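You operate a simulated robot arm through the tools that you are given. There is no shell and no other tool. Be economical: measure what you need, move in short steps, check, and stop when the job is done.

The job below is to be done with a simulated two-armed robot. You get a single attempt, and the scene is never put back.

## Task
Pump the press stand's cartridge into the blue cup till its tape shows empty, then uncap it.
Fine: swing the arm aside, stand the cartridge and its cap on the side table. Set down upright: clear cartridge.

The check looks at the end state, three seconds after you hand in, the way a careful person would. Anything else that was tipped, shoved, dropped, spilled or broken makes it a failure. A push-on lid holds only when it is set on centred and level and pressed home; a screw cap is set on level and turned clockwise until tight.

## Robot
Two 7-joint arms with two-finger parallel grippers on one trunk, on a base that drives. Base frame: it is fixed to the floor where the robot stands at the start and does not move with it; the origin is under the middle of the robot, x ahead of it, y to its left, z up. Units: m, rad, N and s.
The left shoulder is at the start at [0.021, 0.174, 1.544], the right one opposite. With the tool pointing down near the work surface each hand reaches from about 0.1 to 0.5 m from the robot's upright axis, wherever it stands, measured 20 degrees to its own side. Places, roughly: clear cartridge [-1, 0.75, 1.25]; steel arm [0.6, -0.1, 1.3]; top of the side table [0.7, 0.2, 0.9]. Payload 3.6 kg a hand.
The TCP of each hand is the grasp point between the finger pads, 0.03 m short of the fingertips. In the tool frame z runs along the fingers and y along their closing line. Largest opening 0.11 m; finger width 0.02, thickness 0.01; the body of the gripper, 0.048 by 0.112 m, starts 0.055 m behind the TCP.
Orientation is that of the tool frame in the base frame, as [roll, pitch, yaw] about the fixed x, y, z axes, in that order (R = Rz(yaw) Ry(pitch) Rx(roll)). With the fingers straight down and closing along the base's y, the tool's x points along the base's -x, its y along +y and its z along -z.

## Interface
- The arms move only by the tool jog_arm. It takes "left_increments", "right_increments" or both (then of equal length, played together; a hand with none holds still); each is a list that holds one entry, the list of rows, each a list of 7 numbers: the shift along the tool's x, y, z in m, then the turn, a rotation vector about the tool's x, y, z in rad, then the closure, from 0 (fully open) to 1 (shut). In form: [[[tx, ty, tz, wx, wy, wz, fingers], ...]]. A call has 1 to 12 rows; each row shifts and turns the commanded pose from where the row before left it, along the tool's axes as they then stand. Each row takes 0.2 s and may step no farther than 0.05 m and 0.15 rad from the row before; otherwise, or with a gripper value out of range, the whole call is refused. Where a pose cannot be reached the arm comes as near as it can. A force on the tool above 50 N (or 10 N above the force at the start of the call, whichever is more), or a blocked arm, ends the call early, and 0.2 s more pass. Each finger travels about 0.153 m/s and halts on what it meets, pressing with about 38 N; the grip force reading is that of the motor and also rises with nothing between the fingers. The clock runs only during rows and for 0.2 s after the last one: add rows that do not move to give the fingers time. The reply holds the time, the measured pose of the TCP, the force on the tool along the base axes, the opening and the grip force, in the units named above and with some noise, with the torque about the TCP (base axes, N m) and any sound that the robot's microphone picked up.
- Cameras (640 x 400 px; columns grow to the right, rows downward): "scene" is now at [0.1003, -0.0073, 1.7204]; the picture's right is [-0.09, -1.00, -0.00], its down [-0.55, 0.05, -0.83] and it looks along [0.83, -0.08, -0.55] (base axes); focal length 214 px, centre (320, 200). "left" rides on the left gripper at [0.072, -0.017, -0.103] in its tool frame; the picture's right is [0.23, 0.97, 0.00], its down [-0.76, 0.18, -0.62] and it looks along [-0.61, 0.14, 0.78] (tool axes); focal length 222 px, centre (320, 200). "right" rides on the right gripper at [0.072, 0.017, -0.103] in its tool frame; the picture's right is [-0.23, 0.97, 0.00], its down [-0.76, -0.18, -0.62] and it looks along [-0.61, -0.14, 0.78] (tool axes); focal length 222 px, centre (320, 200). There is no depth. A picture from a camera that has moved, and an enlarged one, comes with that camera's place and axes in the base frame and with its lens.
- camera(camera): a new picture of that camera. It takes no simulated time.
- raise_lower(by): slides the trunk up (or, below 0, down) by that many m; the arms and the scene camera ride with it, the base frame stays. It gives what a move gives, with no picture.
- roll_base(legs): drives the robot by 1 to 6 legs, each [ahead, left, turn to the left] in m, m and rad, along the robot's own axes; the way and the turn of a leg run together, so that a leg with both is an arc; at most 1.5 m and 3.142 rad a leg. The arms and the cameras ride along, it lands a little off, and it stops where it bumps. It gives what a move gives.
- turn_head(pan, tilt): turns the head with the scene camera to pan (to the left, within 1.501 rad either way) and tilt (down, from -0.506 to 1.204), counted from straight ahead of the robot. It gives what a move gives.
- zoom(camera, box): a new picture of the part [left, top, right, bottom] of that camera's present view, enlarged. It takes no simulated time.
- finish_job(): hands the job in; it is judged then, once.

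Go step by step. Nothing tells you exact positions but the pictures and the camera data: compare them with the known pose of the tool, close in by small moves and look again before you grip or let go. The budget is 120 turns and 92 pictures, counting those below and the enlarged ones. Unless the task says otherwise, let go and move clear before handing in, and close with one line.

The tools are called after "Call:" by a JSON object that holds its "fn" and its "kwargs". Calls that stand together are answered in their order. jog_arm: Moves the arms, as the interface text tells. Its arguments: {"type":"object","properties":{"left_increments":{"type":"array","items":{"type":"array","items":{"type":"array","items":{"type":"number"}}}},"right_increments":{"type":"array","items":{"type":"array","items":{"type":"array","items":{"type":"number"}}}}},"required":[]} The other tools are called the same way: raise_lower (by) slides the trunk up or down; roll_base (legs) drives the base; turn_head (pan, tilt) turns the head that bears the scene camera; camera (camera) takes a picture; zoom (camera, box) takes an enlarged picture of a part of a camera's view; finish_job () hands the job in.

At the start:

```text
clock: 0.0
left_tool_pos: [0.3288, 0.1173, 1.6131]
left_orientation: [-3.141, -0.001, -3.141]
left_wrist_force: [0.7, -0.8, -0.1]
left_ft_torque: [0.01, -0.02, 0.0]
left_gripper_width: 0.11
left_grip_force: 0.1
right_tool_pos: [0.3667, -0.1859, 1.6402]
right_orientation: [3.141, -0.001, 3.141]
right_wrist_force: [-0.1, -0.4, -0.3]
right_ft_torque: [0.01, 0.0, -0.05]
right_gripper_width: 0.11
right_grip_force: 0.0
trunk travel left (down, up): [-0.658, 0.106]
robot x, y, heading: [0.0008, -0.0011, 0.002]
head pan, tilt: [-0.094, 0.585]
```

scene: 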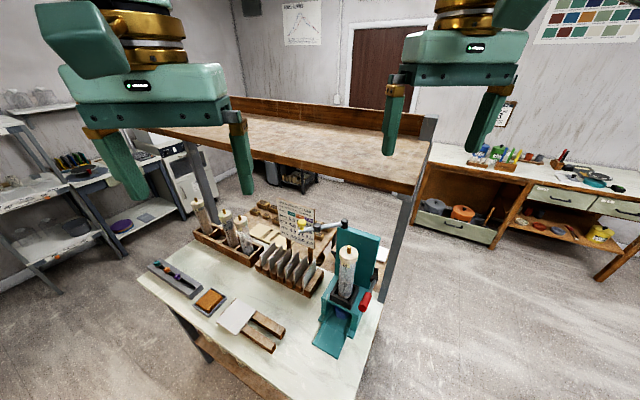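
right: 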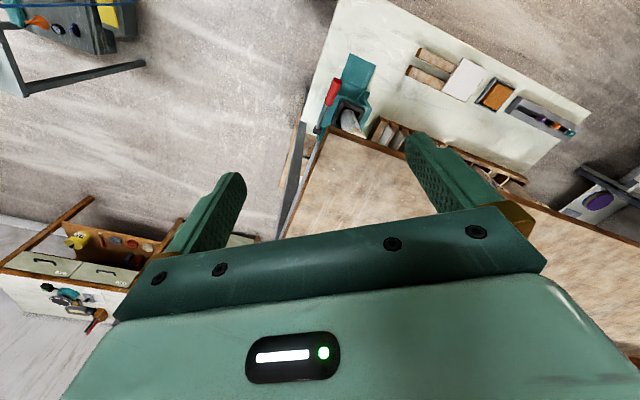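
left: 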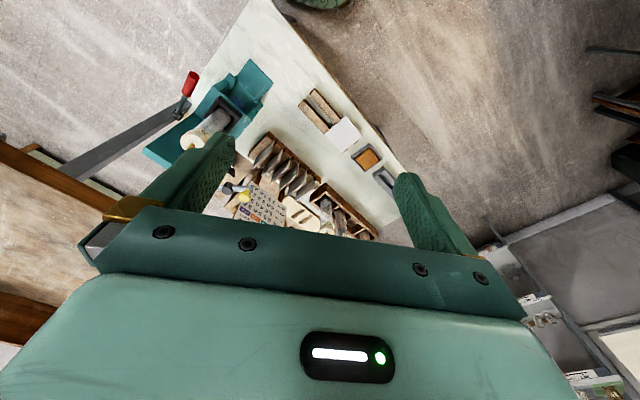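

I see the side table ahead with a teal press stand holding a cartridge, a red-handled lever and racks. The clear cartridge is said to be behind me, so I look closer at the stand and around the room first.

Call:
{"fn": "zoom", "kwargs": {"camera": "scene", "box": [280, 200, 420, 370]}}

Call:
{"fn": "zoom", "kwargs": {"camera": "scene", "box": [140, 190, 340, 360]}}

Call:
{"fn": "turn_head", "kwargs": {"pan": 1.5, "tilt": 0.4}}

Call:
{"fn": "camera", "kwargs": {"camera": "scene"}}

```text
2.35 times, centred on (350, 285) of scene
camera zoom: at [0.1003, -0.0073, 1.7204], right [-0.09, -1.0, 0.0], down [-0.55, 0.05, -0.83], along [0.83, -0.08, -0.55], focal length 505 px, centre (249, 0)
```

zoom: 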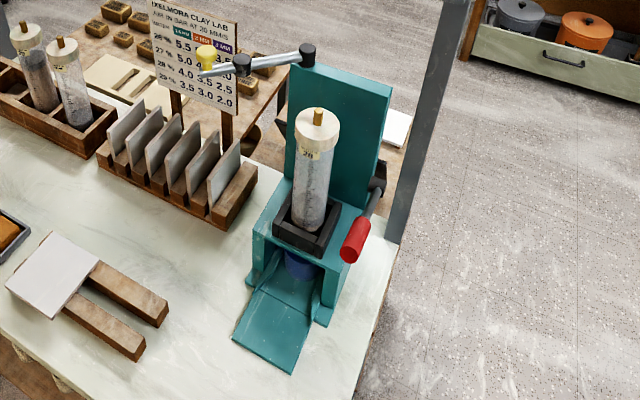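

```text
2.35 times, centred on (240, 275) of scene
camera zoom: at [0.1003, -0.0073, 1.7204], right [-0.09, -1.0, 0.0], down [-0.55, 0.05, -0.83], along [0.83, -0.08, -0.55], focal length 505 px, centre (508, 24)
```

zoom: 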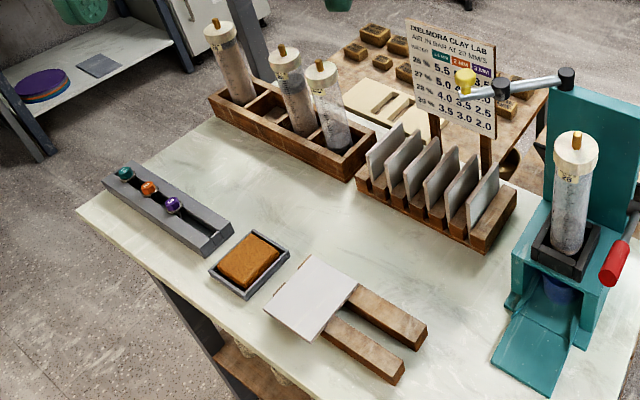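

```text
clock: 1.7
left_tool_pos: [0.3285, 0.1171, 1.6136]
left_orientation: [-3.141, -0.001, -3.14]
left_wrist_force: [0.1, 0.2, -0.9]
left_ft_torque: [0.02, 0.0, -0.04]
left_gripper_width: 0.11
left_grip_force: 0.0
right_tool_pos: [0.3679, -0.1868, 1.6398]
right_orientation: [-3.141, 0.0, 3.141]
right_wrist_force: [-0.6, 0.1, 0.7]
right_ft_torque: [-0.01, -0.03, -0.03]
right_gripper_width: 0.1101
right_grip_force: 0.2
trunk travel left (down, up): [-0.658, 0.106]
robot x, y, heading: [-0.0023, -0.0018, -0.002]
head pan, tilt: [1.499, 0.4]
```

```text
86 pictures are left
camera scene: at [0.0185, 0.0935, 1.7372], right [1.0, -0.07, 0.0], down [-0.03, -0.39, -0.92], along [0.07, 0.92, -0.39], focal length 214 px, centre (320, 200)
```

scene: 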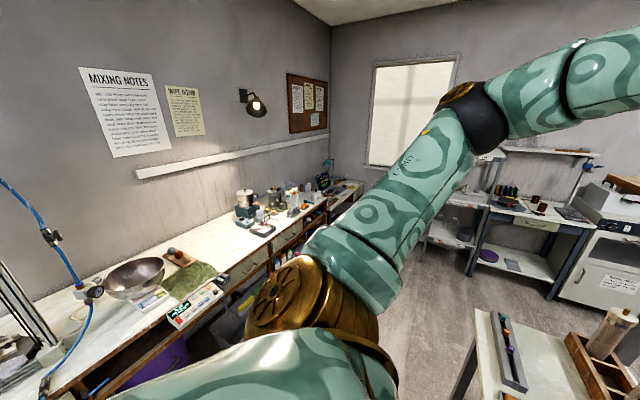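

The left wall has a bench with a hose and some apparatus at its rear end. I turn the robot left to see what is behind.

Call:
{"fn": "roll_base", "kwargs": {"legs": [[0, 0, 1.5]]}}

Call:
{"fn": "turn_head", "kwargs": {"pan": 1.0, "tilt": 0.5}}

Call:
{"fn": "camera", "kwargs": {"camera": "scene"}}

```text
clock: 5.7
left_tool_pos: [-0.0923, 0.3357, 1.6137]
left_orientation: [-3.138, 0.001, -1.643]
left_wrist_force: [0.3, 0.1, -0.4]
left_ft_torque: [-0.03, 0.0, -0.02]
left_gripper_width: 0.1101
left_grip_force: 0.0
right_tool_pos: [0.211, 0.3541, 1.6394]
right_orientation: [-3.141, 0.001, -1.645]
right_wrist_force: [0.1, -1.0, 0.3]
right_ft_torque: [-0.02, 0.03, 0.01]
right_gripper_width: 0.1101
right_grip_force: 0.0
trunk travel left (down, up): [-0.658, 0.106]
robot x, y, heading: [0.0028, -0.0012, 1.495]
head pan, tilt: [1.499, 0.4]
```

```text
clock: 6.7
left_tool_pos: [-0.0926, 0.3357, 1.6142]
left_orientation: [-3.137, 0.001, -1.641]
left_wrist_force: [0.1, 0.4, 0.2]
left_ft_torque: [0.0, -0.02, -0.01]
left_gripper_width: 0.1102
left_grip_force: 0.0
right_tool_pos: [0.2115, 0.354, 1.6407]
right_orientation: [-3.14, 0.0, -1.643]
right_wrist_force: [-0.2, -0.7, -0.2]
right_ft_torque: [-0.02, 0.01, 0.01]
right_gripper_width: 0.1102
right_grip_force: 0.1
trunk travel left (down, up): [-0.658, 0.106]
robot x, y, heading: [-0.0025, 0.0013, 1.498]
head pan, tilt: [1.0, 0.499]
```

```text
85 pictures are left
camera scene: at [-0.072, 0.0674, 1.7281], right [0.6, 0.8, 0.0], down [0.38, -0.29, -0.88], along [-0.7, 0.53, -0.48], focal length 214 px, centre (320, 200)
```

scene: 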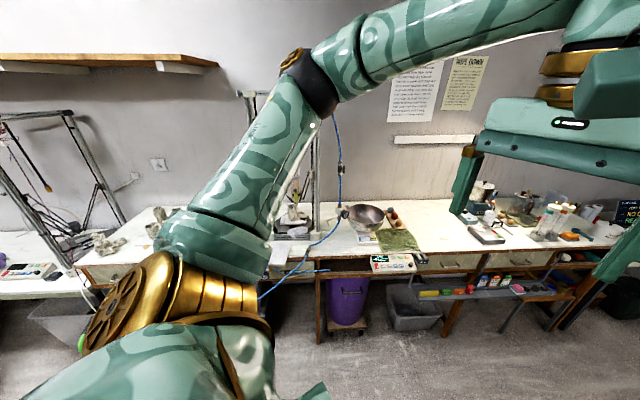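

The left arm hides the place at [-1, 0.75]. I turn on to face it squarely.

Call:
{"fn": "roll_base", "kwargs": {"legs": [[0, 0, 0.97]]}}

Call:
{"fn": "turn_head", "kwargs": {"pan": 0.0, "tilt": 0.5}}

Call:
{"fn": "camera", "kwargs": {"camera": "scene"}}

Call:
{"fn": "zoom", "kwargs": {"camera": "scene", "box": [220, 100, 420, 260]}}

```text
clock: 9.5
left_tool_pos: [-0.3289, 0.1132, 1.6141]
left_orientation: [-3.139, 0.0, -0.678]
left_wrist_force: [0.5, 0.0, -0.1]
left_ft_torque: [-0.02, -0.03, 0.0]
left_gripper_width: 0.1103
left_grip_force: 0.0
right_tool_pos: [-0.1697, 0.374, 1.64]
right_orientation: [3.141, -0.001, -0.678]
right_wrist_force: [0.4, -1.0, -0.1]
right_ft_torque: [-0.02, 0.05, 0.01]
right_gripper_width: 0.11
right_grip_force: 0.1
trunk travel left (down, up): [-0.658, 0.106]
robot x, y, heading: [0.0023, -0.0001, 2.464]
head pan, tilt: [1.0, 0.499]
```

```text
clock: 10.8
left_tool_pos: [-0.3287, 0.1155, 1.6133]
left_orientation: [-3.14, -0.001, -0.677]
left_wrist_force: [-0.5, -0.1, 0.0]
left_ft_torque: [0.0, -0.03, 0.02]
left_gripper_width: 0.1099
left_grip_force: 0.0
right_tool_pos: [-0.1708, 0.3766, 1.6411]
right_orientation: [-3.14, 0.001, -0.68]
right_wrist_force: [0.6, 0.4, 0.3]
right_ft_torque: [0.0, 0.03, 0.0]
right_gripper_width: 0.11
right_grip_force: 0.0
trunk travel left (down, up): [-0.658, 0.106]
robot x, y, heading: [0.0013, 0.0018, 2.464]
head pan, tilt: [0.0, 0.499]
```

```text
84 pictures are left
camera scene: at [-0.0801, 0.0657, 1.728], right [0.63, 0.78, 0.0], down [0.37, -0.3, -0.88], along [-0.68, 0.55, -0.48], focal length 214 px, centre (320, 200)
```

scene: 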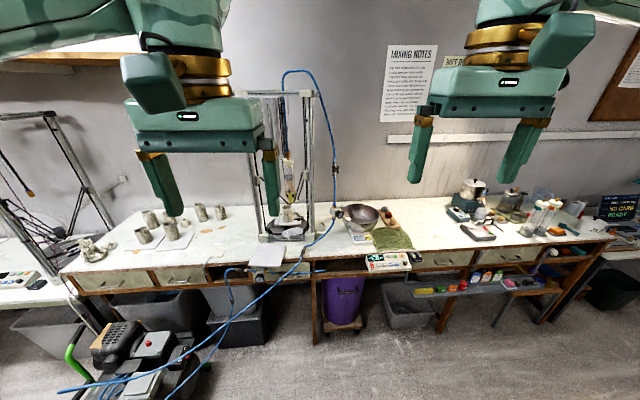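

```text
2.50 times, centred on (320, 180) of scene
camera zoom: at [-0.0801, 0.0657, 1.728], right [0.63, 0.78, 0.0], down [0.37, -0.3, -0.88], along [-0.68, 0.55, -0.48], focal length 536 px, centre (320, 250)
```

zoom: 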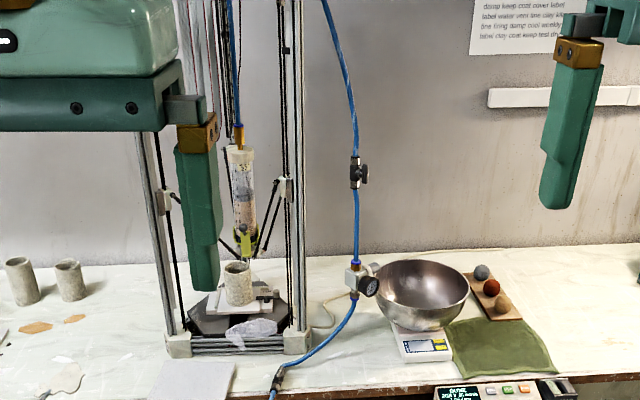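

The apparatus here is a clay printer with its own cartridge and air hose, which is not the press stand. The press stand is on the side table, so I turn back to inspect it.

Call:
{"fn": "roll_base", "kwargs": {"legs": [[0, 0, -2.464]]}}

Call:
{"fn": "turn_head", "kwargs": {"pan": -0.15, "tilt": 0.7}}

Call:
{"fn": "zoom", "kwargs": {"camera": "scene", "box": [270, 150, 400, 240]}}

Call:
{"fn": "zoom", "kwargs": {"camera": "scene", "box": [270, 230, 400, 320]}}

```text
clock: 17.1
left_tool_pos: [0.3313, 0.1101, 1.6139]
left_orientation: [-3.142, 0.0, 3.124]
left_wrist_force: [0.2, 0.1, 0.0]
left_ft_torque: [-0.03, 0.02, 0.02]
left_gripper_width: 0.1101
left_grip_force: 0.1
right_tool_pos: [0.3642, -0.1935, 1.6411]
right_orientation: [3.142, -0.001, 3.123]
right_wrist_force: [-0.1, 0.3, 0.7]
right_ft_torque: [-0.02, -0.03, 0.0]
right_gripper_width: 0.11
right_grip_force: 0.1
trunk travel left (down, up): [-0.658, 0.106]
robot x, y, heading: [0.0014, -0.0011, -0.016]
head pan, tilt: [0.0, 0.499]
```

```text
clock: 17.8
left_tool_pos: [0.3304, 0.111, 1.6142]
left_orientation: [-3.14, -0.002, 3.123]
left_wrist_force: [-0.4, 0.3, 0.0]
left_ft_torque: [0.0, 0.0, -0.03]
left_gripper_width: 0.1099
left_grip_force: 0.1
right_tool_pos: [0.3648, -0.1934, 1.64]
right_orientation: [-3.142, -0.001, 3.123]
right_wrist_force: [-0.5, 0.2, 0.0]
right_ft_torque: [-0.01, 0.03, 0.03]
right_gripper_width: 0.1099
right_grip_force: 0.0
trunk travel left (down, up): [-0.658, 0.106]
robot x, y, heading: [0.0022, 0.0044, -0.022]
head pan, tilt: [-0.15, 0.7]
```

```text
4.44 times, centred on (335, 195) of scene
camera zoom: at [0.0956, -0.0134, 1.7104], right [-0.17, -0.99, 0.0], down [-0.63, 0.11, -0.77], along [0.75, -0.13, -0.64], focal length 953 px, centre (253, 222)
```

zoom: 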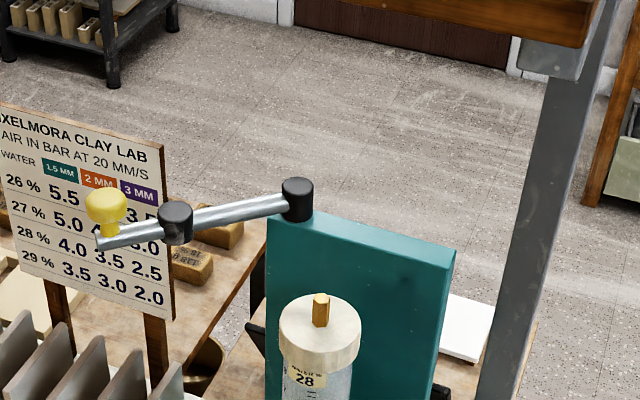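

```text
4.44 times, centred on (335, 275) of scene
camera zoom: at [0.0956, -0.0134, 1.7104], right [-0.17, -0.99, 0.0], down [-0.63, 0.11, -0.77], along [0.75, -0.13, -0.64], focal length 953 px, centre (253, -133)
```

zoom: 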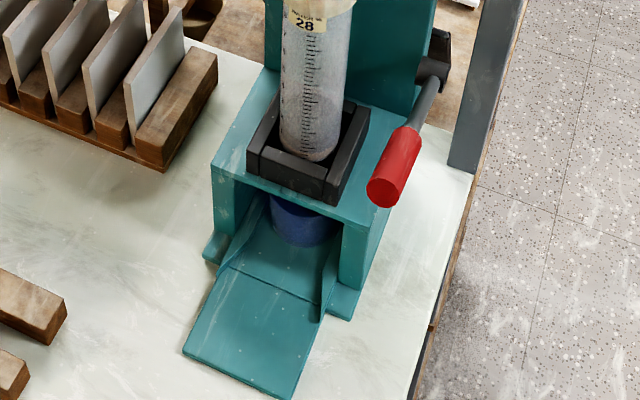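

The stand is about half a metre ahead, its steel arm swung to the left and the table corner close to my base. I look straight down to judge clearance, and from the right wrist for parallax.

Call:
{"fn": "turn_head", "kwargs": {"pan": -0.2, "tilt": 1.2}}

Call:
{"fn": "camera", "kwargs": {"camera": "scene"}}

Call:
{"fn": "zoom", "kwargs": {"camera": "right", "box": [280, 20, 480, 170]}}

Call:
{"fn": "zoom", "kwargs": {"camera": "left", "box": [130, 50, 330, 210]}}

```text
clock: 18.7
left_tool_pos: [0.3304, 0.1095, 1.6138]
left_orientation: [-3.14, 0.0, 3.123]
left_wrist_force: [0.3, -1.2, -0.4]
left_ft_torque: [0.04, -0.01, -0.02]
left_gripper_width: 0.1099
left_grip_force: 0.1
right_tool_pos: [0.3639, -0.1921, 1.6396]
right_orientation: [-3.141, 0.0, 3.123]
right_wrist_force: [0.4, -0.4, 0.4]
right_ft_torque: [0.02, 0.0, 0.03]
right_gripper_width: 0.1101
right_grip_force: 0.0
trunk travel left (down, up): [-0.658, 0.106]
robot x, y, heading: [0.0004, 0.0014, -0.022]
head pan, tilt: [-0.201, 1.201]
```

```text
80 pictures are left
camera scene: at [0.0665, -0.0112, 1.6744], right [-0.22, -0.98, 0.0], down [-0.91, 0.2, -0.36], along [0.35, -0.08, -0.93], focal length 214 px, centre (320, 200)
```

scene: 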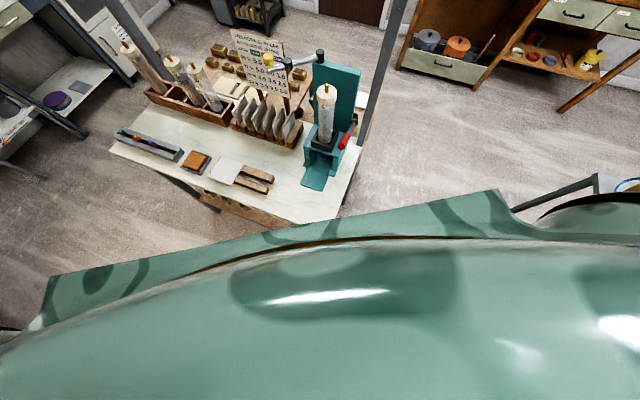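

```text
2.67 times, centred on (380, 95) of right
camera zoom: at [0.2925, -0.1737, 1.7426], right [0.25, 0.97, 0.0], down [0.76, -0.19, 0.62], along [0.6, -0.15, -0.78], focal length 592 px, centre (160, 480)
```

zoom: 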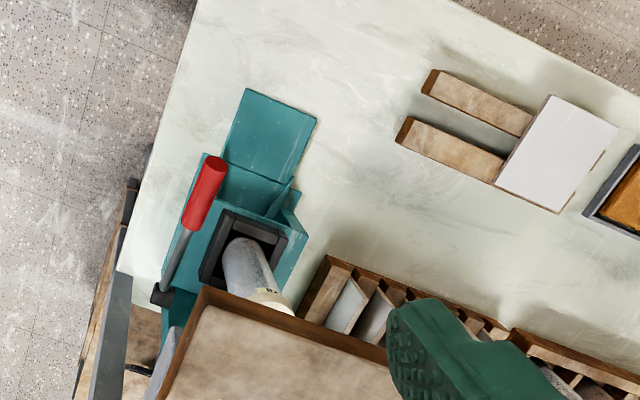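

```text
2.50 times, centred on (230, 130) of left
camera zoom: at [0.2596, 0.0952, 1.7168], right [-0.21, 0.98, 0.0], down [0.77, 0.16, 0.62], along [0.61, 0.13, -0.78], focal length 555 px, centre (545, 375)
```

zoom: 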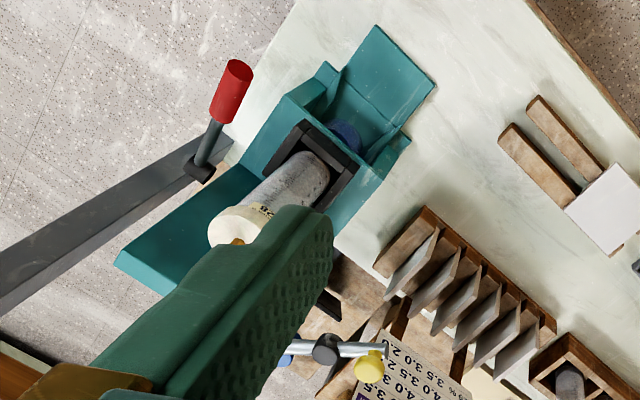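

Table and shelf are turned about 30° to the right, and a shelf near z 1.55 overhangs the stand, so work must come in low from the front. I draw the hands back, turn square to the table, and look again.

Call:
{"fn": "jog_arm", "kwargs": {"left_increments": [[[0.04, 0, 0, 0, 0, 0, 0], [0.04, 0, 0, 0, 0, 0, 0], [0.02, 0, 0, 0, 0, 0, 0]]], "right_increments": [[[0.05, 0, 0, 0, 0, 0, 0], [0.05, 0, 0, 0, 0, 0, 0], [0.03, 0, 0, 0, 0, 0, 0]]]}}

Call:
{"fn": "roll_base", "kwargs": {"legs": [[0, 0, -0.5]]}}

Call:
{"fn": "turn_head", "kwargs": {"pan": 0.2, "tilt": 0.5}}

Call:
{"fn": "camera", "kwargs": {"camera": "scene"}}

```text
clock: 19.5
left_tool_pos: [0.2307, 0.1129, 1.6159]
left_orientation: [-3.141, 0.0, 3.124]
left_wrist_force: [0.5, 0.4, 1.1]
left_ft_torque: [-0.04, 0.02, 0.0]
left_gripper_width: 0.11
left_grip_force: 0.2
right_tool_pos: [0.2347, -0.1889, 1.6406]
right_orientation: [-3.141, 0.0, 3.12]
right_wrist_force: [0.2, -0.9, -0.6]
right_ft_torque: [-0.03, 0.02, 0.01]
right_gripper_width: 0.1099
right_grip_force: 0.2
trunk travel left (down, up): [-0.658, 0.106]
robot x, y, heading: [0.0003, 0.0015, -0.02]
head pan, tilt: [-0.201, 1.201]
```

```text
clock: 21.3
left_tool_pos: [0.2563, -0.0116, 1.616]
left_orientation: [-3.14, 0.002, 2.623]
left_wrist_force: [0.4, 1.4, 0.8]
left_ft_torque: [0.0, -0.03, 0.01]
left_gripper_width: 0.1098
left_grip_force: 0.2
right_tool_pos: [0.1167, -0.2772, 1.641]
right_orientation: [3.14, 0.001, 2.621]
right_wrist_force: [0.6, -0.1, 0.3]
right_ft_torque: [0.0, -0.01, 0.02]
right_gripper_width: 0.11
right_grip_force: 0.2
trunk travel left (down, up): [-0.658, 0.106]
robot x, y, heading: [-0.0004, -0.0001, -0.522]
head pan, tilt: [-0.201, 1.201]
```

```text
clock: 22.4
left_tool_pos: [0.2558, -0.0123, 1.6159]
left_orientation: [-3.14, 0.0, 2.623]
left_wrist_force: [0.0, -0.3, -0.9]
left_ft_torque: [0.01, -0.02, 0.0]
left_gripper_width: 0.1098
left_grip_force: 0.0
right_tool_pos: [0.1165, -0.2785, 1.6421]
right_orientation: [3.141, -0.001, 2.621]
right_wrist_force: [0.3, 0.2, -0.4]
right_ft_torque: [-0.01, 0.01, 0.07]
right_gripper_width: 0.1099
right_grip_force: 0.1
trunk travel left (down, up): [-0.658, 0.106]
robot x, y, heading: [-0.003, 0.0015, -0.522]
head pan, tilt: [0.201, 0.499]
```

```text
77 pictures are left
camera scene: at [0.0966, -0.0331, 1.728], right [-0.31, -0.95, 0.0], down [-0.46, 0.15, -0.88], along [0.83, -0.28, -0.48], focal length 214 px, centre (320, 200)
```

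scene: 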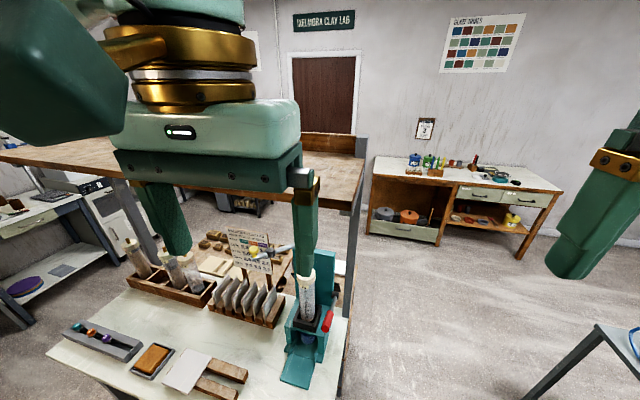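

Facing the table now; the stand is ahead and slightly left. I shift left a bit and lower the trunk so the head and hands can look and work under the shelf.

Call:
{"fn": "roll_base", "kwargs": {"legs": [[0, 0.12, 0]]}}

Call:
{"fn": "raise_lower", "kwargs": {"by": -0.35}}

Call:
{"fn": "turn_head", "kwargs": {"pan": 0.0, "tilt": 0.3}}

Call:
{"fn": "camera", "kwargs": {"camera": "scene"}}

```text
clock: 23.6
left_tool_pos: [0.3157, 0.0919, 1.6153]
left_orientation: [3.142, -0.001, 2.623]
left_wrist_force: [-0.3, -0.4, -0.4]
left_ft_torque: [0.04, -0.03, -0.01]
left_gripper_width: 0.11
left_grip_force: 0.1
right_tool_pos: [0.1741, -0.174, 1.6412]
right_orientation: [3.141, -0.001, 2.621]
right_wrist_force: [-0.2, -0.4, -0.5]
right_ft_torque: [0.02, 0.0, -0.03]
right_gripper_width: 0.11
right_grip_force: 0.1
trunk travel left (down, up): [-0.658, 0.106]
robot x, y, heading: [0.0584, 0.1033, -0.521]
head pan, tilt: [0.201, 0.499]
```

```text
clock: 26.5
left_tool_pos: [0.3205, 0.0911, 1.2854]
left_orientation: [-3.136, -0.008, 2.619]
left_wrist_force: [10.7, -2.9, -2.8]
left_ft_torque: [0.19, 0.99, -0.13]
left_gripper_width: 0.11
left_grip_force: 0.1
right_tool_pos: [0.1776, -0.1749, 1.3116]
right_orientation: [-3.14, -0.007, 2.619]
right_wrist_force: [-0.5, 0.2, 0.2]
right_ft_torque: [0.02, 0.03, 0.01]
right_gripper_width: 0.11
right_grip_force: 0.1
trunk travel left (down, up): [-0.329, 0.434]
robot x, y, heading: [0.061, 0.105, -0.526]
head pan, tilt: [0.201, 0.499]
stopped: the force on the tool passed its limit at 69 N (the readings are from after the stop); the commanded pose is now the measured one
```

```text
clock: 27.3
left_tool_pos: [0.3212, 0.0899, 1.2873]
left_orientation: [-3.131, -0.01, 2.629]
left_wrist_force: [92.9, -31.7, 7.8]
left_ft_torque: [3.85, 11.71, 0.86]
left_gripper_width: 0.11
left_grip_force: 0.1
right_tool_pos: [0.1766, -0.1736, 1.3116]
right_orientation: [3.141, -0.005, 2.618]
right_wrist_force: [-0.5, -0.1, -0.3]
right_ft_torque: [-0.01, 0.02, 0.02]
right_gripper_width: 0.1098
right_grip_force: 0.1
trunk travel left (down, up): [-0.329, 0.434]
robot x, y, heading: [0.0626, 0.1033, -0.52]
head pan, tilt: [0.0, 0.3]
```

```text
76 pictures are left
camera scene: at [0.2045, 0.0367, 1.4125], right [-0.39, -0.92, 0.0], down [-0.3, 0.13, -0.94], along [0.87, -0.37, -0.33], focal length 214 px, centre (320, 200)
```

scene: 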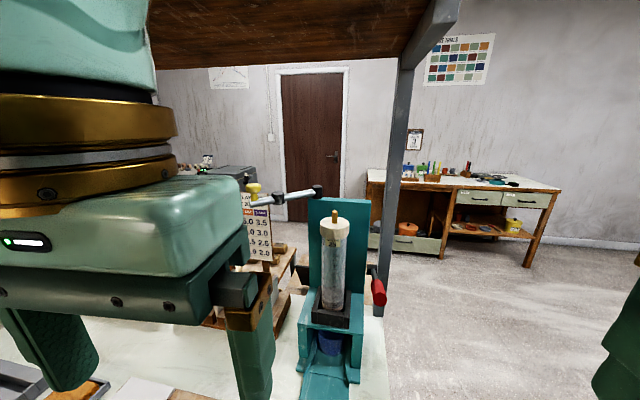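

The left wrist is pressing the shelf's front edge. I back the left hand away toward the robot.

Call:
{"fn": "jog_arm", "kwargs": {"left_increments": [[[0.02, 0, 0, 0, 0, 0, 0], [0.03, 0, 0, 0, 0, 0, 0], [0.03, 0, 0, 0, 0, 0, 0]]]}}

Call:
{"fn": "camera", "kwargs": {"camera": "scene"}}

```text
clock: 27.5
left_tool_pos: [0.3234, 0.0896, 1.2881]
left_orientation: [-3.125, -0.016, 2.64]
left_wrist_force: [47.1, -28.5, 0.7]
left_ft_torque: [3.47, 5.52, 1.9]
left_gripper_width: 0.11
left_grip_force: 0.1
right_tool_pos: [0.1783, -0.174, 1.3124]
right_orientation: [-3.141, -0.005, 2.619]
right_wrist_force: [-0.6, 0.0, 0.0]
right_ft_torque: [0.0, 0.02, -0.01]
right_gripper_width: 0.1101
right_grip_force: 0.0
trunk travel left (down, up): [-0.329, 0.434]
robot x, y, heading: [0.0591, 0.1043, -0.523]
head pan, tilt: [0.0, 0.3]
stopped in row 1 (left hand): the force on the tool passed its limit at 139 N (the readings are from after the stop); the commanded pose is now the measured one
```

```text
75 pictures are left
camera scene: at [0.2035, 0.0331, 1.4147], right [-0.43, -0.9, 0.0], down [-0.28, 0.13, -0.95], along [0.86, -0.41, -0.31], focal length 214 px, centre (320, 200)
```

scene: 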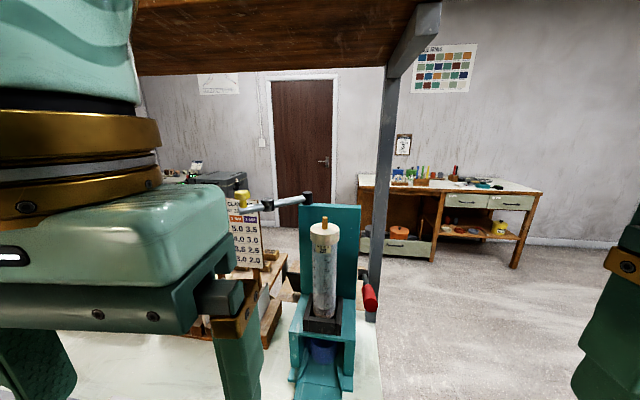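

The force points forward and the head camera is shifted, so it is the left wrist squeezing against my own head rather than the shelf. I move it left and slightly forward.

Call:
{"fn": "jog_arm", "kwargs": {"left_increments": [[[-0.02, 0.01, 0, 0, 0, 0, 0], [-0.01, 0.03, 0, 0, 0, 0, 0], [0, 0.04, 0, 0, 0, 0, 0], [0, 0.04, 0, 0, 0, 0, 0]]]}}

Call:
{"fn": "camera", "kwargs": {"camera": "scene"}}

```text
clock: 28.5
left_tool_pos: [0.4078, 0.1824, 1.2852]
left_orientation: [-3.127, -0.012, 2.63]
left_wrist_force: [0.4, -0.4, -0.1]
left_ft_torque: [0.01, -0.01, -0.01]
left_gripper_width: 0.1101
left_grip_force: 0.2
right_tool_pos: [0.1773, -0.1734, 1.3123]
right_orientation: [-3.14, -0.007, 2.619]
right_wrist_force: [1.2, 0.1, -0.1]
right_ft_torque: [-0.06, 0.01, 0.0]
right_gripper_width: 0.1102
right_grip_force: 0.0
trunk travel left (down, up): [-0.329, 0.434]
robot x, y, heading: [0.0608, 0.1068, -0.516]
head pan, tilt: [0.0, 0.3]
```

```text
74 pictures are left
camera scene: at [0.2001, 0.0282, 1.4161], right [-0.5, -0.87, 0.0], down [-0.26, 0.15, -0.96], along [0.83, -0.48, -0.3], focal length 214 px, centre (320, 200)
```

scene: 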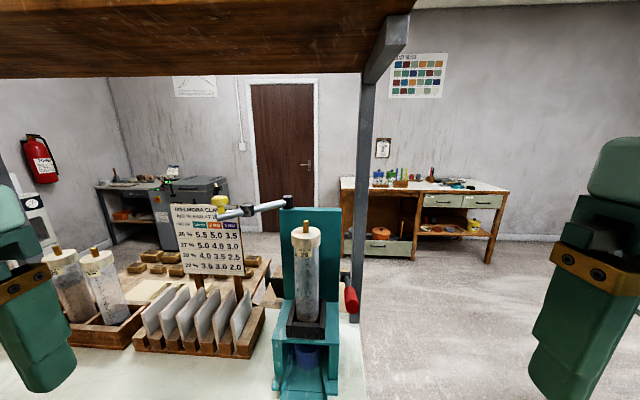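

Free now, with a clear view of the stand. I zoom in for measurements.

Call:
{"fn": "zoom", "kwargs": {"camera": "scene", "box": [200, 180, 370, 290]}}

Call:
{"fn": "zoom", "kwargs": {"camera": "scene", "box": [230, 270, 400, 380]}}

```text
3.64 times, centred on (285, 235) of scene
camera zoom: at [0.2001, 0.0282, 1.4161], right [-0.5, -0.87, 0.0], down [-0.26, 0.15, -0.96], along [0.83, -0.48, -0.3], focal length 780 px, centre (447, 73)
```

zoom: 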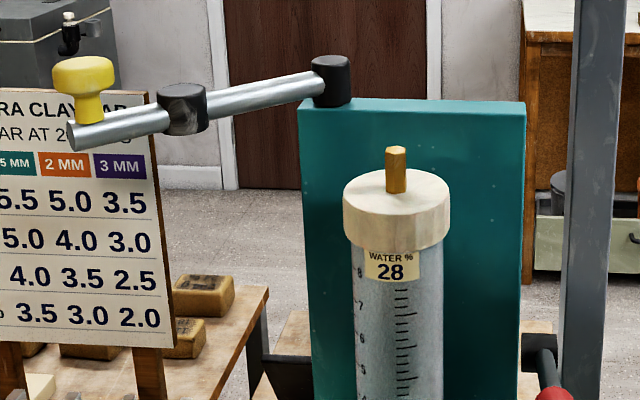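

```text
3.64 times, centred on (315, 325) of scene
camera zoom: at [0.2001, 0.0282, 1.4161], right [-0.5, -0.87, 0.0], down [-0.26, 0.15, -0.96], along [0.83, -0.48, -0.3], focal length 780 px, centre (338, -254)
```

zoom: 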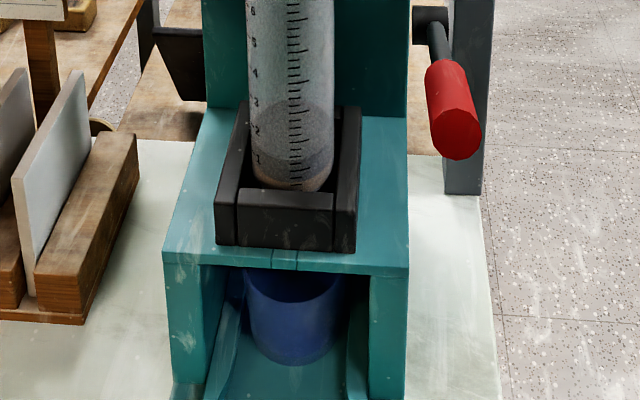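

I triangulate: cartridge axis ≈(0.543,−0.139), cap top z≈1.23, brass nub top ≈1.256, arm pivot (0.632,−0.139), pad at radius 0.09, yellow knob ≈(0.608,0.00,1.30). I pitch the left hand to point forward so it can reach the knob under the shelf.

Call:
{"fn": "jog_arm", "kwargs": {"left_increments": [[[-0.012, 0, 0, 0, -0.15, 0, 0], [-0.0118, 0, 0.0018, 0, -0.15, 0, 0], [-0.0115, 0, 0.0035, 0, -0.15, 0, 0], [-0.0108, 0, 0.0052, 0, -0.15, 0, 0], [-0.01, 0, 0.0068, 0, -0.15, 0, 0], [-0.0088, 0, 0.0082, 0, -0.15, 0, 0], [-0.0075, 0, 0.0094, 0, -0.15, 0, 0], [-0.006, 0, 0.0104, 0, -0.15, 0, 0], [-0.0043, 0, 0.0112, 0, -0.15, 0, 0], [-0.0026, 0, 0.0118, 0, -0.15, 0, 0]]]}}

Call:
{"fn": "camera", "kwargs": {"camera": "scene"}}

```text
clock: 30.7
left_tool_pos: [0.558, 0.0914, 1.3542]
left_orientation: [-3.028, 1.48, 2.741]
left_wrist_force: [-0.3, -0.3, 0.0]
left_ft_torque: [-0.01, 0.02, 0.04]
left_gripper_width: 0.1098
left_grip_force: 0.1
left hand out of reach, approached as far as the arm can: row 6, 7, 8, 9, 10
right_tool_pos: [0.1768, -0.1752, 1.3135]
right_orientation: [3.141, -0.006, 2.619]
right_wrist_force: [0.5, 0.1, 1.6]
right_ft_torque: [-0.03, 0.02, 0.0]
right_gripper_width: 0.1098
right_grip_force: 0.0
trunk travel left (down, up): [-0.329, 0.434]
robot x, y, heading: [0.0594, 0.1057, -0.526]
head pan, tilt: [0.0, 0.3]
```

```text
71 pictures are left
camera scene: at [0.1992, 0.0266, 1.4161], right [-0.5, -0.87, 0.0], down [-0.26, 0.15, -0.96], along [0.83, -0.48, -0.3], focal length 214 px, centre (320, 200)
```

scene: 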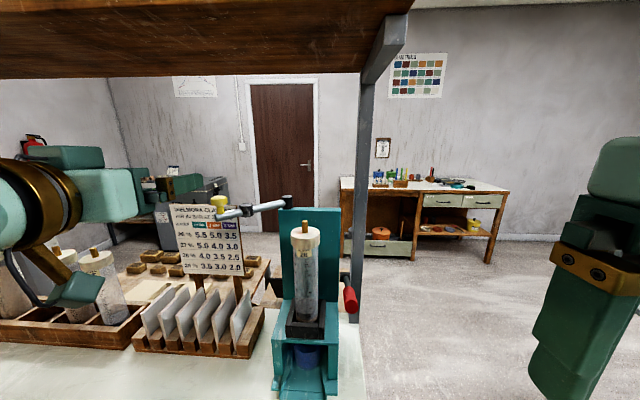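

The hand is level and pointing ahead, a bit left of and above the knob. I move it right and down stepwise, checking whether the commanded pose agrees with the measured one.

Call:
{"fn": "jog_arm", "kwargs": {"left_increments": [[[0, -0.02, 0, 0, 0, 0, 0], [0, -0.02, 0, 0, 0, 0, 0], [0, -0.016, 0, 0, 0, 0, 0], [0, 0, 0, 0, 0, 0, 0]]]}}

```text
clock: 31.7
left_tool_pos: [0.5297, 0.0426, 1.3547]
left_orientation: [-2.99, 1.486, 2.778]
left_wrist_force: [-0.6, 0.8, 0.3]
left_ft_torque: [-0.03, -0.04, -0.02]
left_gripper_width: 0.1099
left_grip_force: 0.1
right_tool_pos: [0.1773, -0.1726, 1.3123]
right_orientation: [3.141, -0.005, 2.62]
right_wrist_force: [0.7, 0.4, 0.3]
right_ft_torque: [-0.04, -0.03, 0.04]
right_gripper_width: 0.11
right_grip_force: 0.0
trunk travel left (down, up): [-0.329, 0.434]
robot x, y, heading: [0.0624, 0.1038, -0.522]
head pan, tilt: [0.0, 0.3]
```

Commands track the measured pose. I lower to knob height and look before advancing.

Call:
{"fn": "jog_arm", "kwargs": {"left_increments": [[[0.025, 0, 0, 0, 0, 0, 0], [0.025, 0, 0, 0, 0, 0, 0], [0, 0, 0.02, 0, 0, 0, 0], [0, 0, 0, 0, 0, 0, 0]]]}}

Call:
{"fn": "zoom", "kwargs": {"camera": "scene", "box": [100, 140, 340, 290]}}

Call:
{"fn": "camera", "kwargs": {"camera": "left"}}

```text
clock: 32.7
left_tool_pos: [0.5545, 0.028, 1.3214]
left_orientation: [-3.005, 1.482, 2.769]
left_wrist_force: [0.0, -0.5, 0.3]
left_ft_torque: [0.01, 0.01, -0.01]
left_gripper_width: 0.1098
left_grip_force: 0.1
left hand out of reach, approached as far as the arm can: row 1, 2, 3
right_tool_pos: [0.1768, -0.176, 1.3119]
right_orientation: [-3.14, -0.005, 2.621]
right_wrist_force: [-0.7, 0.7, 0.2]
right_ft_torque: [0.03, -0.02, -0.02]
right_gripper_width: 0.1101
right_grip_force: 0.1
trunk travel left (down, up): [-0.329, 0.434]
robot x, y, heading: [0.06, 0.1054, -0.523]
head pan, tilt: [0.0, 0.3]
```

```text
2.67 times, centred on (220, 215) of scene
camera zoom: at [0.1992, 0.0263, 1.4161], right [-0.5, -0.87, 0.0], down [-0.26, 0.15, -0.96], along [0.83, -0.48, -0.3], focal length 572 px, centre (587, 160)
```

zoom: 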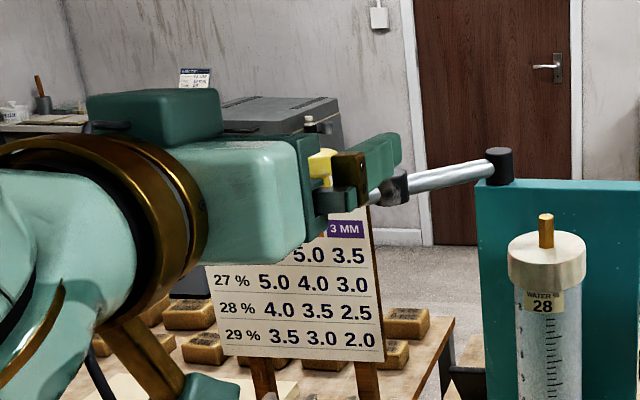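

```text
69 pictures are left
camera left: at [0.4525, 0.0651, 1.2586], right [0.46, 0.86, -0.24], down [-0.39, 0.43, 0.81], along [0.8, -0.28, 0.53], focal length 222 px, centre (320, 200)
```

left: 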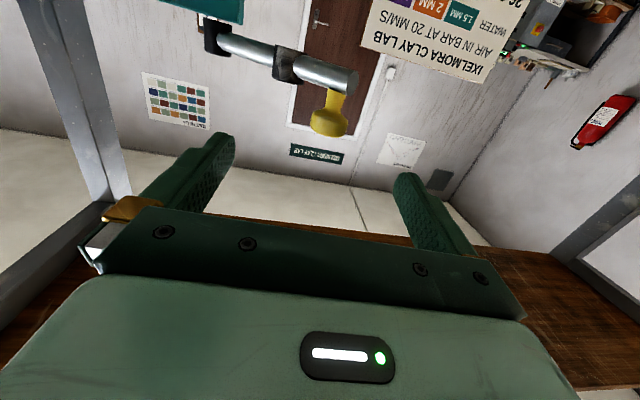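

The knob is centred between the fingers in line, 6 cm ahead and 2 cm lower; the arm can't go lower here, so I lower the trunk slightly and then advance.

Call:
{"fn": "raise_lower", "kwargs": {"by": -0.015}}

Call:
{"fn": "jog_arm", "kwargs": {"left_increments": [[[0, 0, 0.02, 0, 0, 0, 0], [0, 0, 0.02, 0, 0, 0, 0], [0, 0, 0.022, 0, 0, 0, 0], [0, 0, 0, 0, 0, 0, 0]]]}}

Call:
{"fn": "camera", "kwargs": {"camera": "left"}}

```text
clock: 33.4
left_tool_pos: [0.5538, 0.0293, 1.3068]
left_orientation: [-3.006, 1.482, 2.768]
left_wrist_force: [-0.3, -1.1, -0.7]
left_ft_torque: [-0.01, 0.01, -0.02]
left_gripper_width: 0.1097
left_grip_force: 0.1
right_tool_pos: [0.1765, -0.1747, 1.2966]
right_orientation: [3.141, -0.005, 2.62]
right_wrist_force: [0.5, 0.3, 0.4]
right_ft_torque: [-0.01, -0.02, -0.01]
right_gripper_width: 0.11
right_grip_force: 0.0
trunk travel left (down, up): [-0.314, 0.449]
robot x, y, heading: [0.0558, 0.1059, -0.521]
head pan, tilt: [0.0, 0.3]
```

```text
clock: 34.4
left_tool_pos: [0.59, 0.0167, 1.3095]
left_orientation: [-3.001, 1.475, 2.777]
left_wrist_force: [0.7, 0.7, 0.2]
left_ft_torque: [0.05, -0.02, -0.01]
left_gripper_width: 0.1101
left_grip_force: 0.1
left hand out of reach, approached as far as the arm can: row 2, 3
right_tool_pos: [0.1779, -0.1744, 1.298]
right_orientation: [-3.139, -0.004, 2.619]
right_wrist_force: [0.1, -0.4, 0.7]
right_ft_torque: [0.04, 0.02, -0.02]
right_gripper_width: 0.1098
right_grip_force: 0.0
trunk travel left (down, up): [-0.314, 0.449]
robot x, y, heading: [0.0622, 0.1068, -0.522]
head pan, tilt: [0.0, 0.3]
```

```text
68 pictures are left
camera left: at [0.4862, 0.055, 1.2473], right [0.45, 0.86, -0.24], down [-0.39, 0.43, 0.81], along [0.8, -0.27, 0.53], focal length 222 px, centre (320, 200)
```

left: 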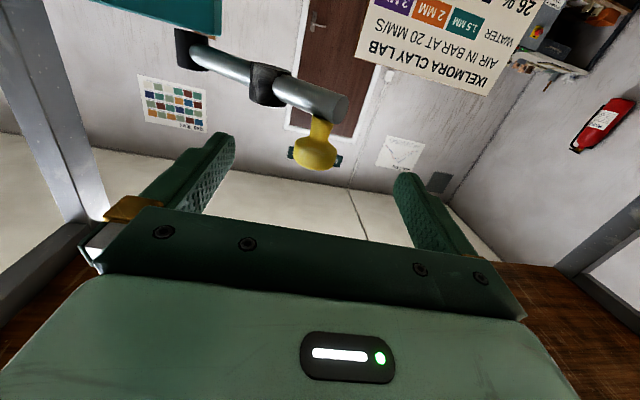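

The arm is at the limit on the low side, so I raise the hand while advancing and then bring it down with the trunk around the knob.

Call:
{"fn": "jog_arm", "kwargs": {"left_increments": [[[-0.03, 0, 0, 0, 0, 0, 0], [-0.03, 0, 0, 0, 0, 0, 0], [-0.02, 0, 0.012, 0, 0, 0, 0], [0, -0.006, 0.012, 0, 0, 0, 0], [0, 0, 0, 0, 0, 0, 0]]]}}

```text
clock: 35.5
left_tool_pos: [0.6115, -0.0029, 1.3888]
left_orientation: [-2.999, 1.481, 2.773]
left_wrist_force: [-0.5, 0.0, 0.0]
left_ft_torque: [-0.01, 0.0, 0.0]
left_gripper_width: 0.11
left_grip_force: 0.0
right_tool_pos: [0.1762, -0.1742, 1.2965]
right_orientation: [-3.141, -0.006, 2.619]
right_wrist_force: [-0.3, 0.1, 0.0]
right_ft_torque: [0.01, 0.01, 0.02]
right_gripper_width: 0.11
right_grip_force: 0.0
trunk travel left (down, up): [-0.314, 0.449]
robot x, y, heading: [0.0598, 0.1054, -0.528]
head pan, tilt: [0.0, 0.3]
```

Reached above the knob. I lower with the trunk 0.087 m.

Call:
{"fn": "raise_lower", "kwargs": {"by": -0.087}}

Call:
{"fn": "camera", "kwargs": {"camera": "left"}}

Call:
{"fn": "camera", "kwargs": {"camera": "scene"}}

```text
clock: 36.8
left_tool_pos: [0.6127, -0.0037, 1.3013]
left_orientation: [-3.001, 1.481, 2.771]
left_wrist_force: [0.1, -0.3, 0.0]
left_ft_torque: [0.0, -0.02, -0.04]
left_gripper_width: 0.1101
left_grip_force: 0.1
right_tool_pos: [0.1763, -0.1738, 1.2104]
right_orientation: [-3.141, -0.002, 2.62]
right_wrist_force: [0.0, -0.5, 0.4]
right_ft_torque: [-0.02, -0.03, 0.03]
right_gripper_width: 0.11
right_grip_force: 0.0
trunk travel left (down, up): [-0.227, 0.536]
robot x, y, heading: [0.0632, 0.1047, -0.524]
head pan, tilt: [0.0, 0.3]
```

```text
67 pictures are left
camera left: at [0.5106, 0.0355, 1.2375], right [0.46, 0.86, -0.24], down [-0.39, 0.43, 0.81], along [0.8, -0.28, 0.53], focal length 222 px, centre (320, 200)
```

left: 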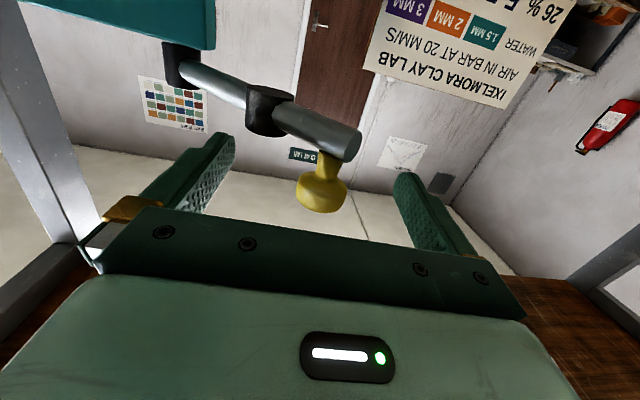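

```text
66 pictures are left
camera scene: at [0.2387, 0.0043, 1.3116], right [-0.5, -0.87, 0.0], down [-0.26, 0.15, -0.96], along [0.83, -0.48, -0.3], focal length 214 px, centre (320, 200)
```

scene: 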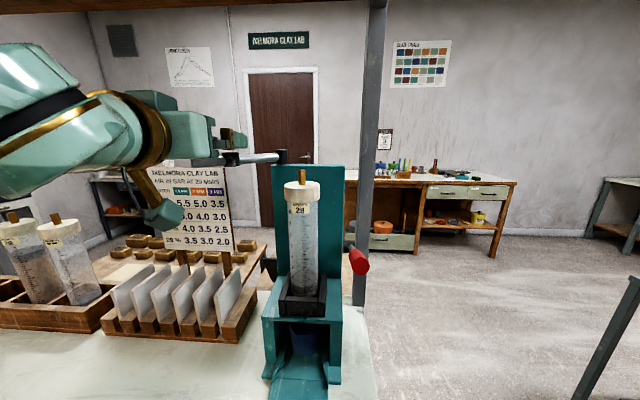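

The knob sits between the fingers at the grasp point. I close on it.

Call:
{"fn": "jog_arm", "kwargs": {"left_increments": [[[0, 0, 0, 0, 0, 0, 0.6], [0, 0, 0, 0, 0, 0, 0.9], [0, 0, 0, 0, 0, 0, 0.9], [0, 0, 0, 0, 0, 0, 0.9]]]}}

Call:
{"fn": "zoom", "kwargs": {"camera": "left", "box": [120, 20, 520, 260]}}

```text
clock: 37.8
left_tool_pos: [0.6134, -0.0022, 1.2999]
left_orientation: [-2.998, 1.479, 2.776]
left_wrist_force: [0.8, 0.9, -0.4]
left_ft_torque: [0.03, 0.14, 0.06]
left_gripper_width: 0.0275
left_grip_force: 44.7
right_tool_pos: [0.1776, -0.1745, 1.2106]
right_orientation: [-3.141, -0.005, 2.62]
right_wrist_force: [0.0, 0.0, 0.3]
right_ft_torque: [0.02, 0.0, 0.04]
right_gripper_width: 0.11
right_grip_force: 0.1
trunk travel left (down, up): [-0.227, 0.536]
robot x, y, heading: [0.0607, 0.1024, -0.521]
head pan, tilt: [0.0, 0.3]
```

```text
1.60 times, centred on (320, 140) of left
camera zoom: at [0.5115, 0.0353, 1.2369], right [0.46, 0.86, -0.24], down [-0.39, 0.43, 0.81], along [0.8, -0.28, 0.53], focal length 355 px, centre (320, 296)
```

zoom: 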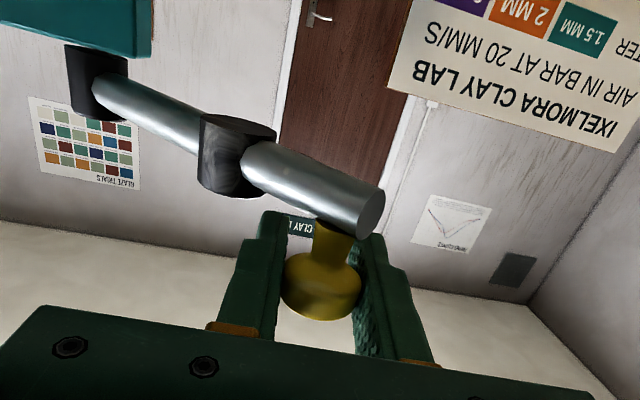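

Gripped (2.75 cm knob). I swing the arm along its arc around the pivot, half way first.

Call:
{"fn": "jog_arm", "kwargs": {"left_increments": [[[0.0013, -0.0132, -0.0148, 0, 0, 0, 0.9], [0.0011, -0.0151, -0.0125, 0, 0, 0, 0.9], [0.0009, -0.0169, -0.0105, 0, 0, 0, 0.9], [0.0007, -0.0183, -0.008, 0, 0, 0, 0.9], [0.0005, -0.0189, -0.0052, 0, 0, 0, 0.9], [0, 0, 0, 0, 0, 0, 0.9]]]}}

Call:
{"fn": "camera", "kwargs": {"camera": "scene"}}

```text
clock: 39.2
left_tool_pos: [0.5285, -0.0511, 1.3002]
left_orientation: [-3.016, 1.48, 2.755]
left_wrist_force: [-6.3, 5.1, -16.5]
left_ft_torque: [-0.02, -0.18, 0.01]
left_gripper_width: 0.0271
left_grip_force: 45.2
right_tool_pos: [0.177, -0.1724, 1.2092]
right_orientation: [-3.141, -0.005, 2.62]
right_wrist_force: [0.0, 0.3, -0.7]
right_ft_torque: [-0.01, -0.01, 0.02]
right_gripper_width: 0.1101
right_grip_force: 0.0
trunk travel left (down, up): [-0.227, 0.536]
robot x, y, heading: [0.0611, 0.1042, -0.528]
head pan, tilt: [0.0, 0.3]
```

```text
64 pictures are left
camera scene: at [0.2392, 0.0045, 1.3113], right [-0.5, -0.87, 0.0], down [-0.26, 0.15, -0.96], along [0.83, -0.48, -0.3], focal length 214 px, centre (320, 200)
```

scene: 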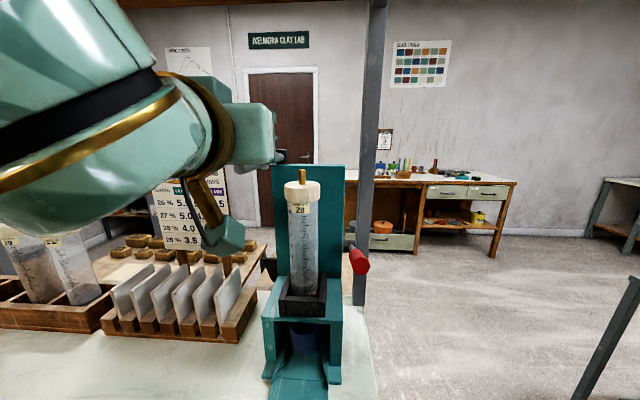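

Half way, with the arm pulling down a little (16 N). I continue the arc, easing down 2 mm.

Call:
{"fn": "jog_arm", "kwargs": {"left_increments": [[[0.001, -0.0198, -0.0025, 0, 0, 0, 0.9], [0.001, -0.0199, 0.0003, 0, 0, 0, 0.9], [-0.0003, -0.0197, 0.0031, 0, 0, 0, 0.9], [-0.0005, -0.0188, 0.0058, 0, 0, 0, 0.9], [0, 0, 0, 0, 0, 0, 0.9]]]}}

Call:
{"fn": "zoom", "kwargs": {"camera": "scene", "box": [200, 110, 400, 260]}}

Call:
{"fn": "camera", "kwargs": {"camera": "left"}}

```text
clock: 40.4
left_tool_pos: [0.4971, -0.1221, 1.3011]
left_orientation: [-2.996, 1.481, 2.775]
left_wrist_force: [0.1, 1.3, 1.7]
left_ft_torque: [0.0, -0.04, 0.11]
left_gripper_width: 0.0269
left_grip_force: 44.6
right_tool_pos: [0.1768, -0.1737, 1.2101]
right_orientation: [3.14, -0.004, 2.62]
right_wrist_force: [0.2, -0.1, 0.4]
right_ft_torque: [-0.03, -0.03, 0.02]
right_gripper_width: 0.1099
right_grip_force: 0.0
trunk travel left (down, up): [-0.227, 0.536]
robot x, y, heading: [0.0639, 0.1091, -0.524]
head pan, tilt: [0.0, 0.3]
```

```text
2.67 times, centred on (300, 185) of scene
camera zoom: at [0.2391, 0.004, 1.3114], right [-0.5, -0.87, 0.0], down [-0.26, 0.15, -0.96], along [0.83, -0.48, -0.3], focal length 572 px, centre (373, 240)
```

zoom: 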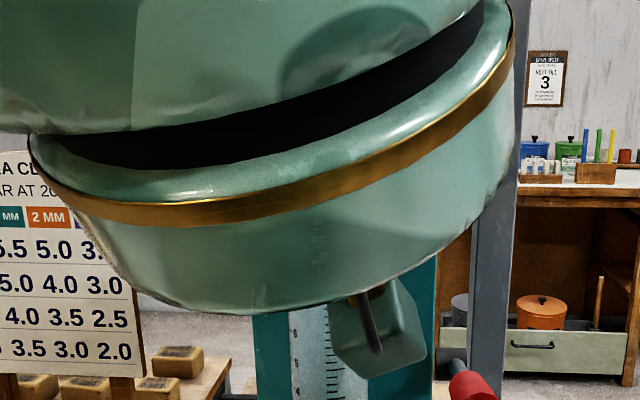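

```text
62 pictures are left
camera left: at [0.3943, -0.084, 1.2383], right [0.46, 0.86, -0.24], down [-0.39, 0.43, 0.81], along [0.8, -0.28, 0.53], focal length 222 px, centre (320, 200)
```

left: 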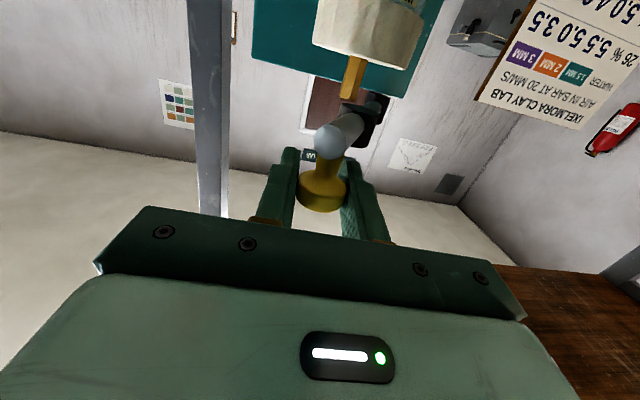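

Nearly over: the pad is just left of the brass nub. I move the last few degrees and check alignment.

Call:
{"fn": "jog_arm", "kwargs": {"left_increments": [[[-0.0005, -0.0085, 0.0035, 0, 0, 0, 0.9], [-0.0005, -0.0075, 0.0045, 0, 0, 0, 0.9], [0, 0, 0, 0, 0, 0, 0.9]]]}}

Call:
{"fn": "zoom", "kwargs": {"camera": "left", "box": [240, 0, 480, 220]}}

```text
clock: 41.2
left_tool_pos: [0.496, -0.1384, 1.3006]
left_orientation: [-2.995, 1.479, 2.783]
left_wrist_force: [0.4, 6.9, 1.1]
left_ft_torque: [-0.06, -0.15, 0.03]
left_gripper_width: 0.0272
left_grip_force: 45.0
right_tool_pos: [0.1776, -0.1741, 1.2108]
right_orientation: [-3.141, -0.005, 2.62]
right_wrist_force: [-0.7, 0.3, 0.4]
right_ft_torque: [0.01, -0.03, 0.0]
right_gripper_width: 0.1098
right_grip_force: 0.1
trunk travel left (down, up): [-0.227, 0.536]
robot x, y, heading: [0.0614, 0.1102, -0.523]
head pan, tilt: [0.0, 0.3]
```

```text
1.82 times, centred on (360, 110) of left
camera zoom: at [0.3934, -0.1003, 1.2384], right [0.46, 0.86, -0.24], down [-0.39, 0.43, 0.81], along [0.8, -0.28, 0.53], focal length 404 px, centre (247, 364)
```

zoom: 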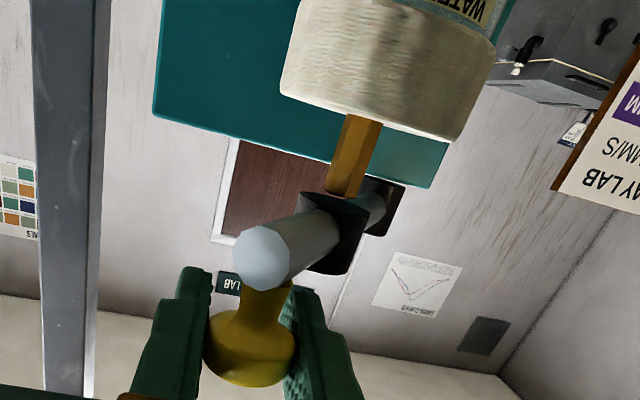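

The pad is now in line over the brass nub. I let go of the knob and withdraw the left hand straight back, then aside to the left.

Call:
{"fn": "jog_arm", "kwargs": {"left_increments": [[[0, 0, 0, 0, 0, 0, 0.5], [0, 0, 0, 0, 0, 0, 0.2], [0, 0, 0, 0, 0, 0, 0.2], [-0.01, 0, -0.02, 0, 0, 0, 0.2], [-0.01, 0, -0.03, 0, 0, 0, 0.2], [0, 0.02, -0.02, 0, 0, 0, 0.2], [0, 0.04, 0, 0, 0, 0, 0.2], [0, 0.05, 0, 0, 0, 0, 0.2], [0, 0.05, 0, 0, 0, 0, 0.2], [0, 0.04, 0, 0, 0, 0, 0.2]]]}}

Call:
{"fn": "camera", "kwargs": {"camera": "scene"}}

```text
clock: 43.4
left_tool_pos: [0.5364, 0.0711, 1.324]
left_orientation: [-2.995, 1.481, 2.78]
left_wrist_force: [0.5, 0.5, 0.8]
left_ft_torque: [0.01, -0.02, -0.04]
left_gripper_width: 0.0884
left_grip_force: 0.0
right_tool_pos: [0.1784, -0.1736, 1.2104]
right_orientation: [-3.14, -0.004, 2.619]
right_wrist_force: [0.8, 0.1, 0.2]
right_ft_torque: [0.0, 0.0, -0.03]
right_gripper_width: 0.1099
right_grip_force: 0.1
trunk travel left (down, up): [-0.227, 0.536]
robot x, y, heading: [0.0604, 0.1049, -0.521]
head pan, tilt: [0.0, 0.3]
```

```text
60 pictures are left
camera scene: at [0.2398, 0.005, 1.3114], right [-0.5, -0.87, 0.0], down [-0.26, 0.15, -0.96], along [0.83, -0.48, -0.3], focal length 214 px, centre (320, 200)
```

scene: 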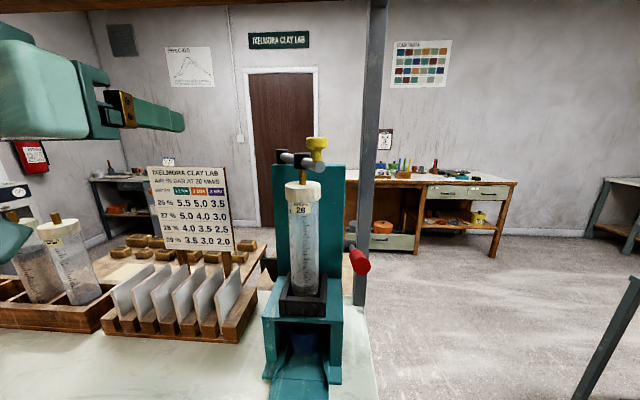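

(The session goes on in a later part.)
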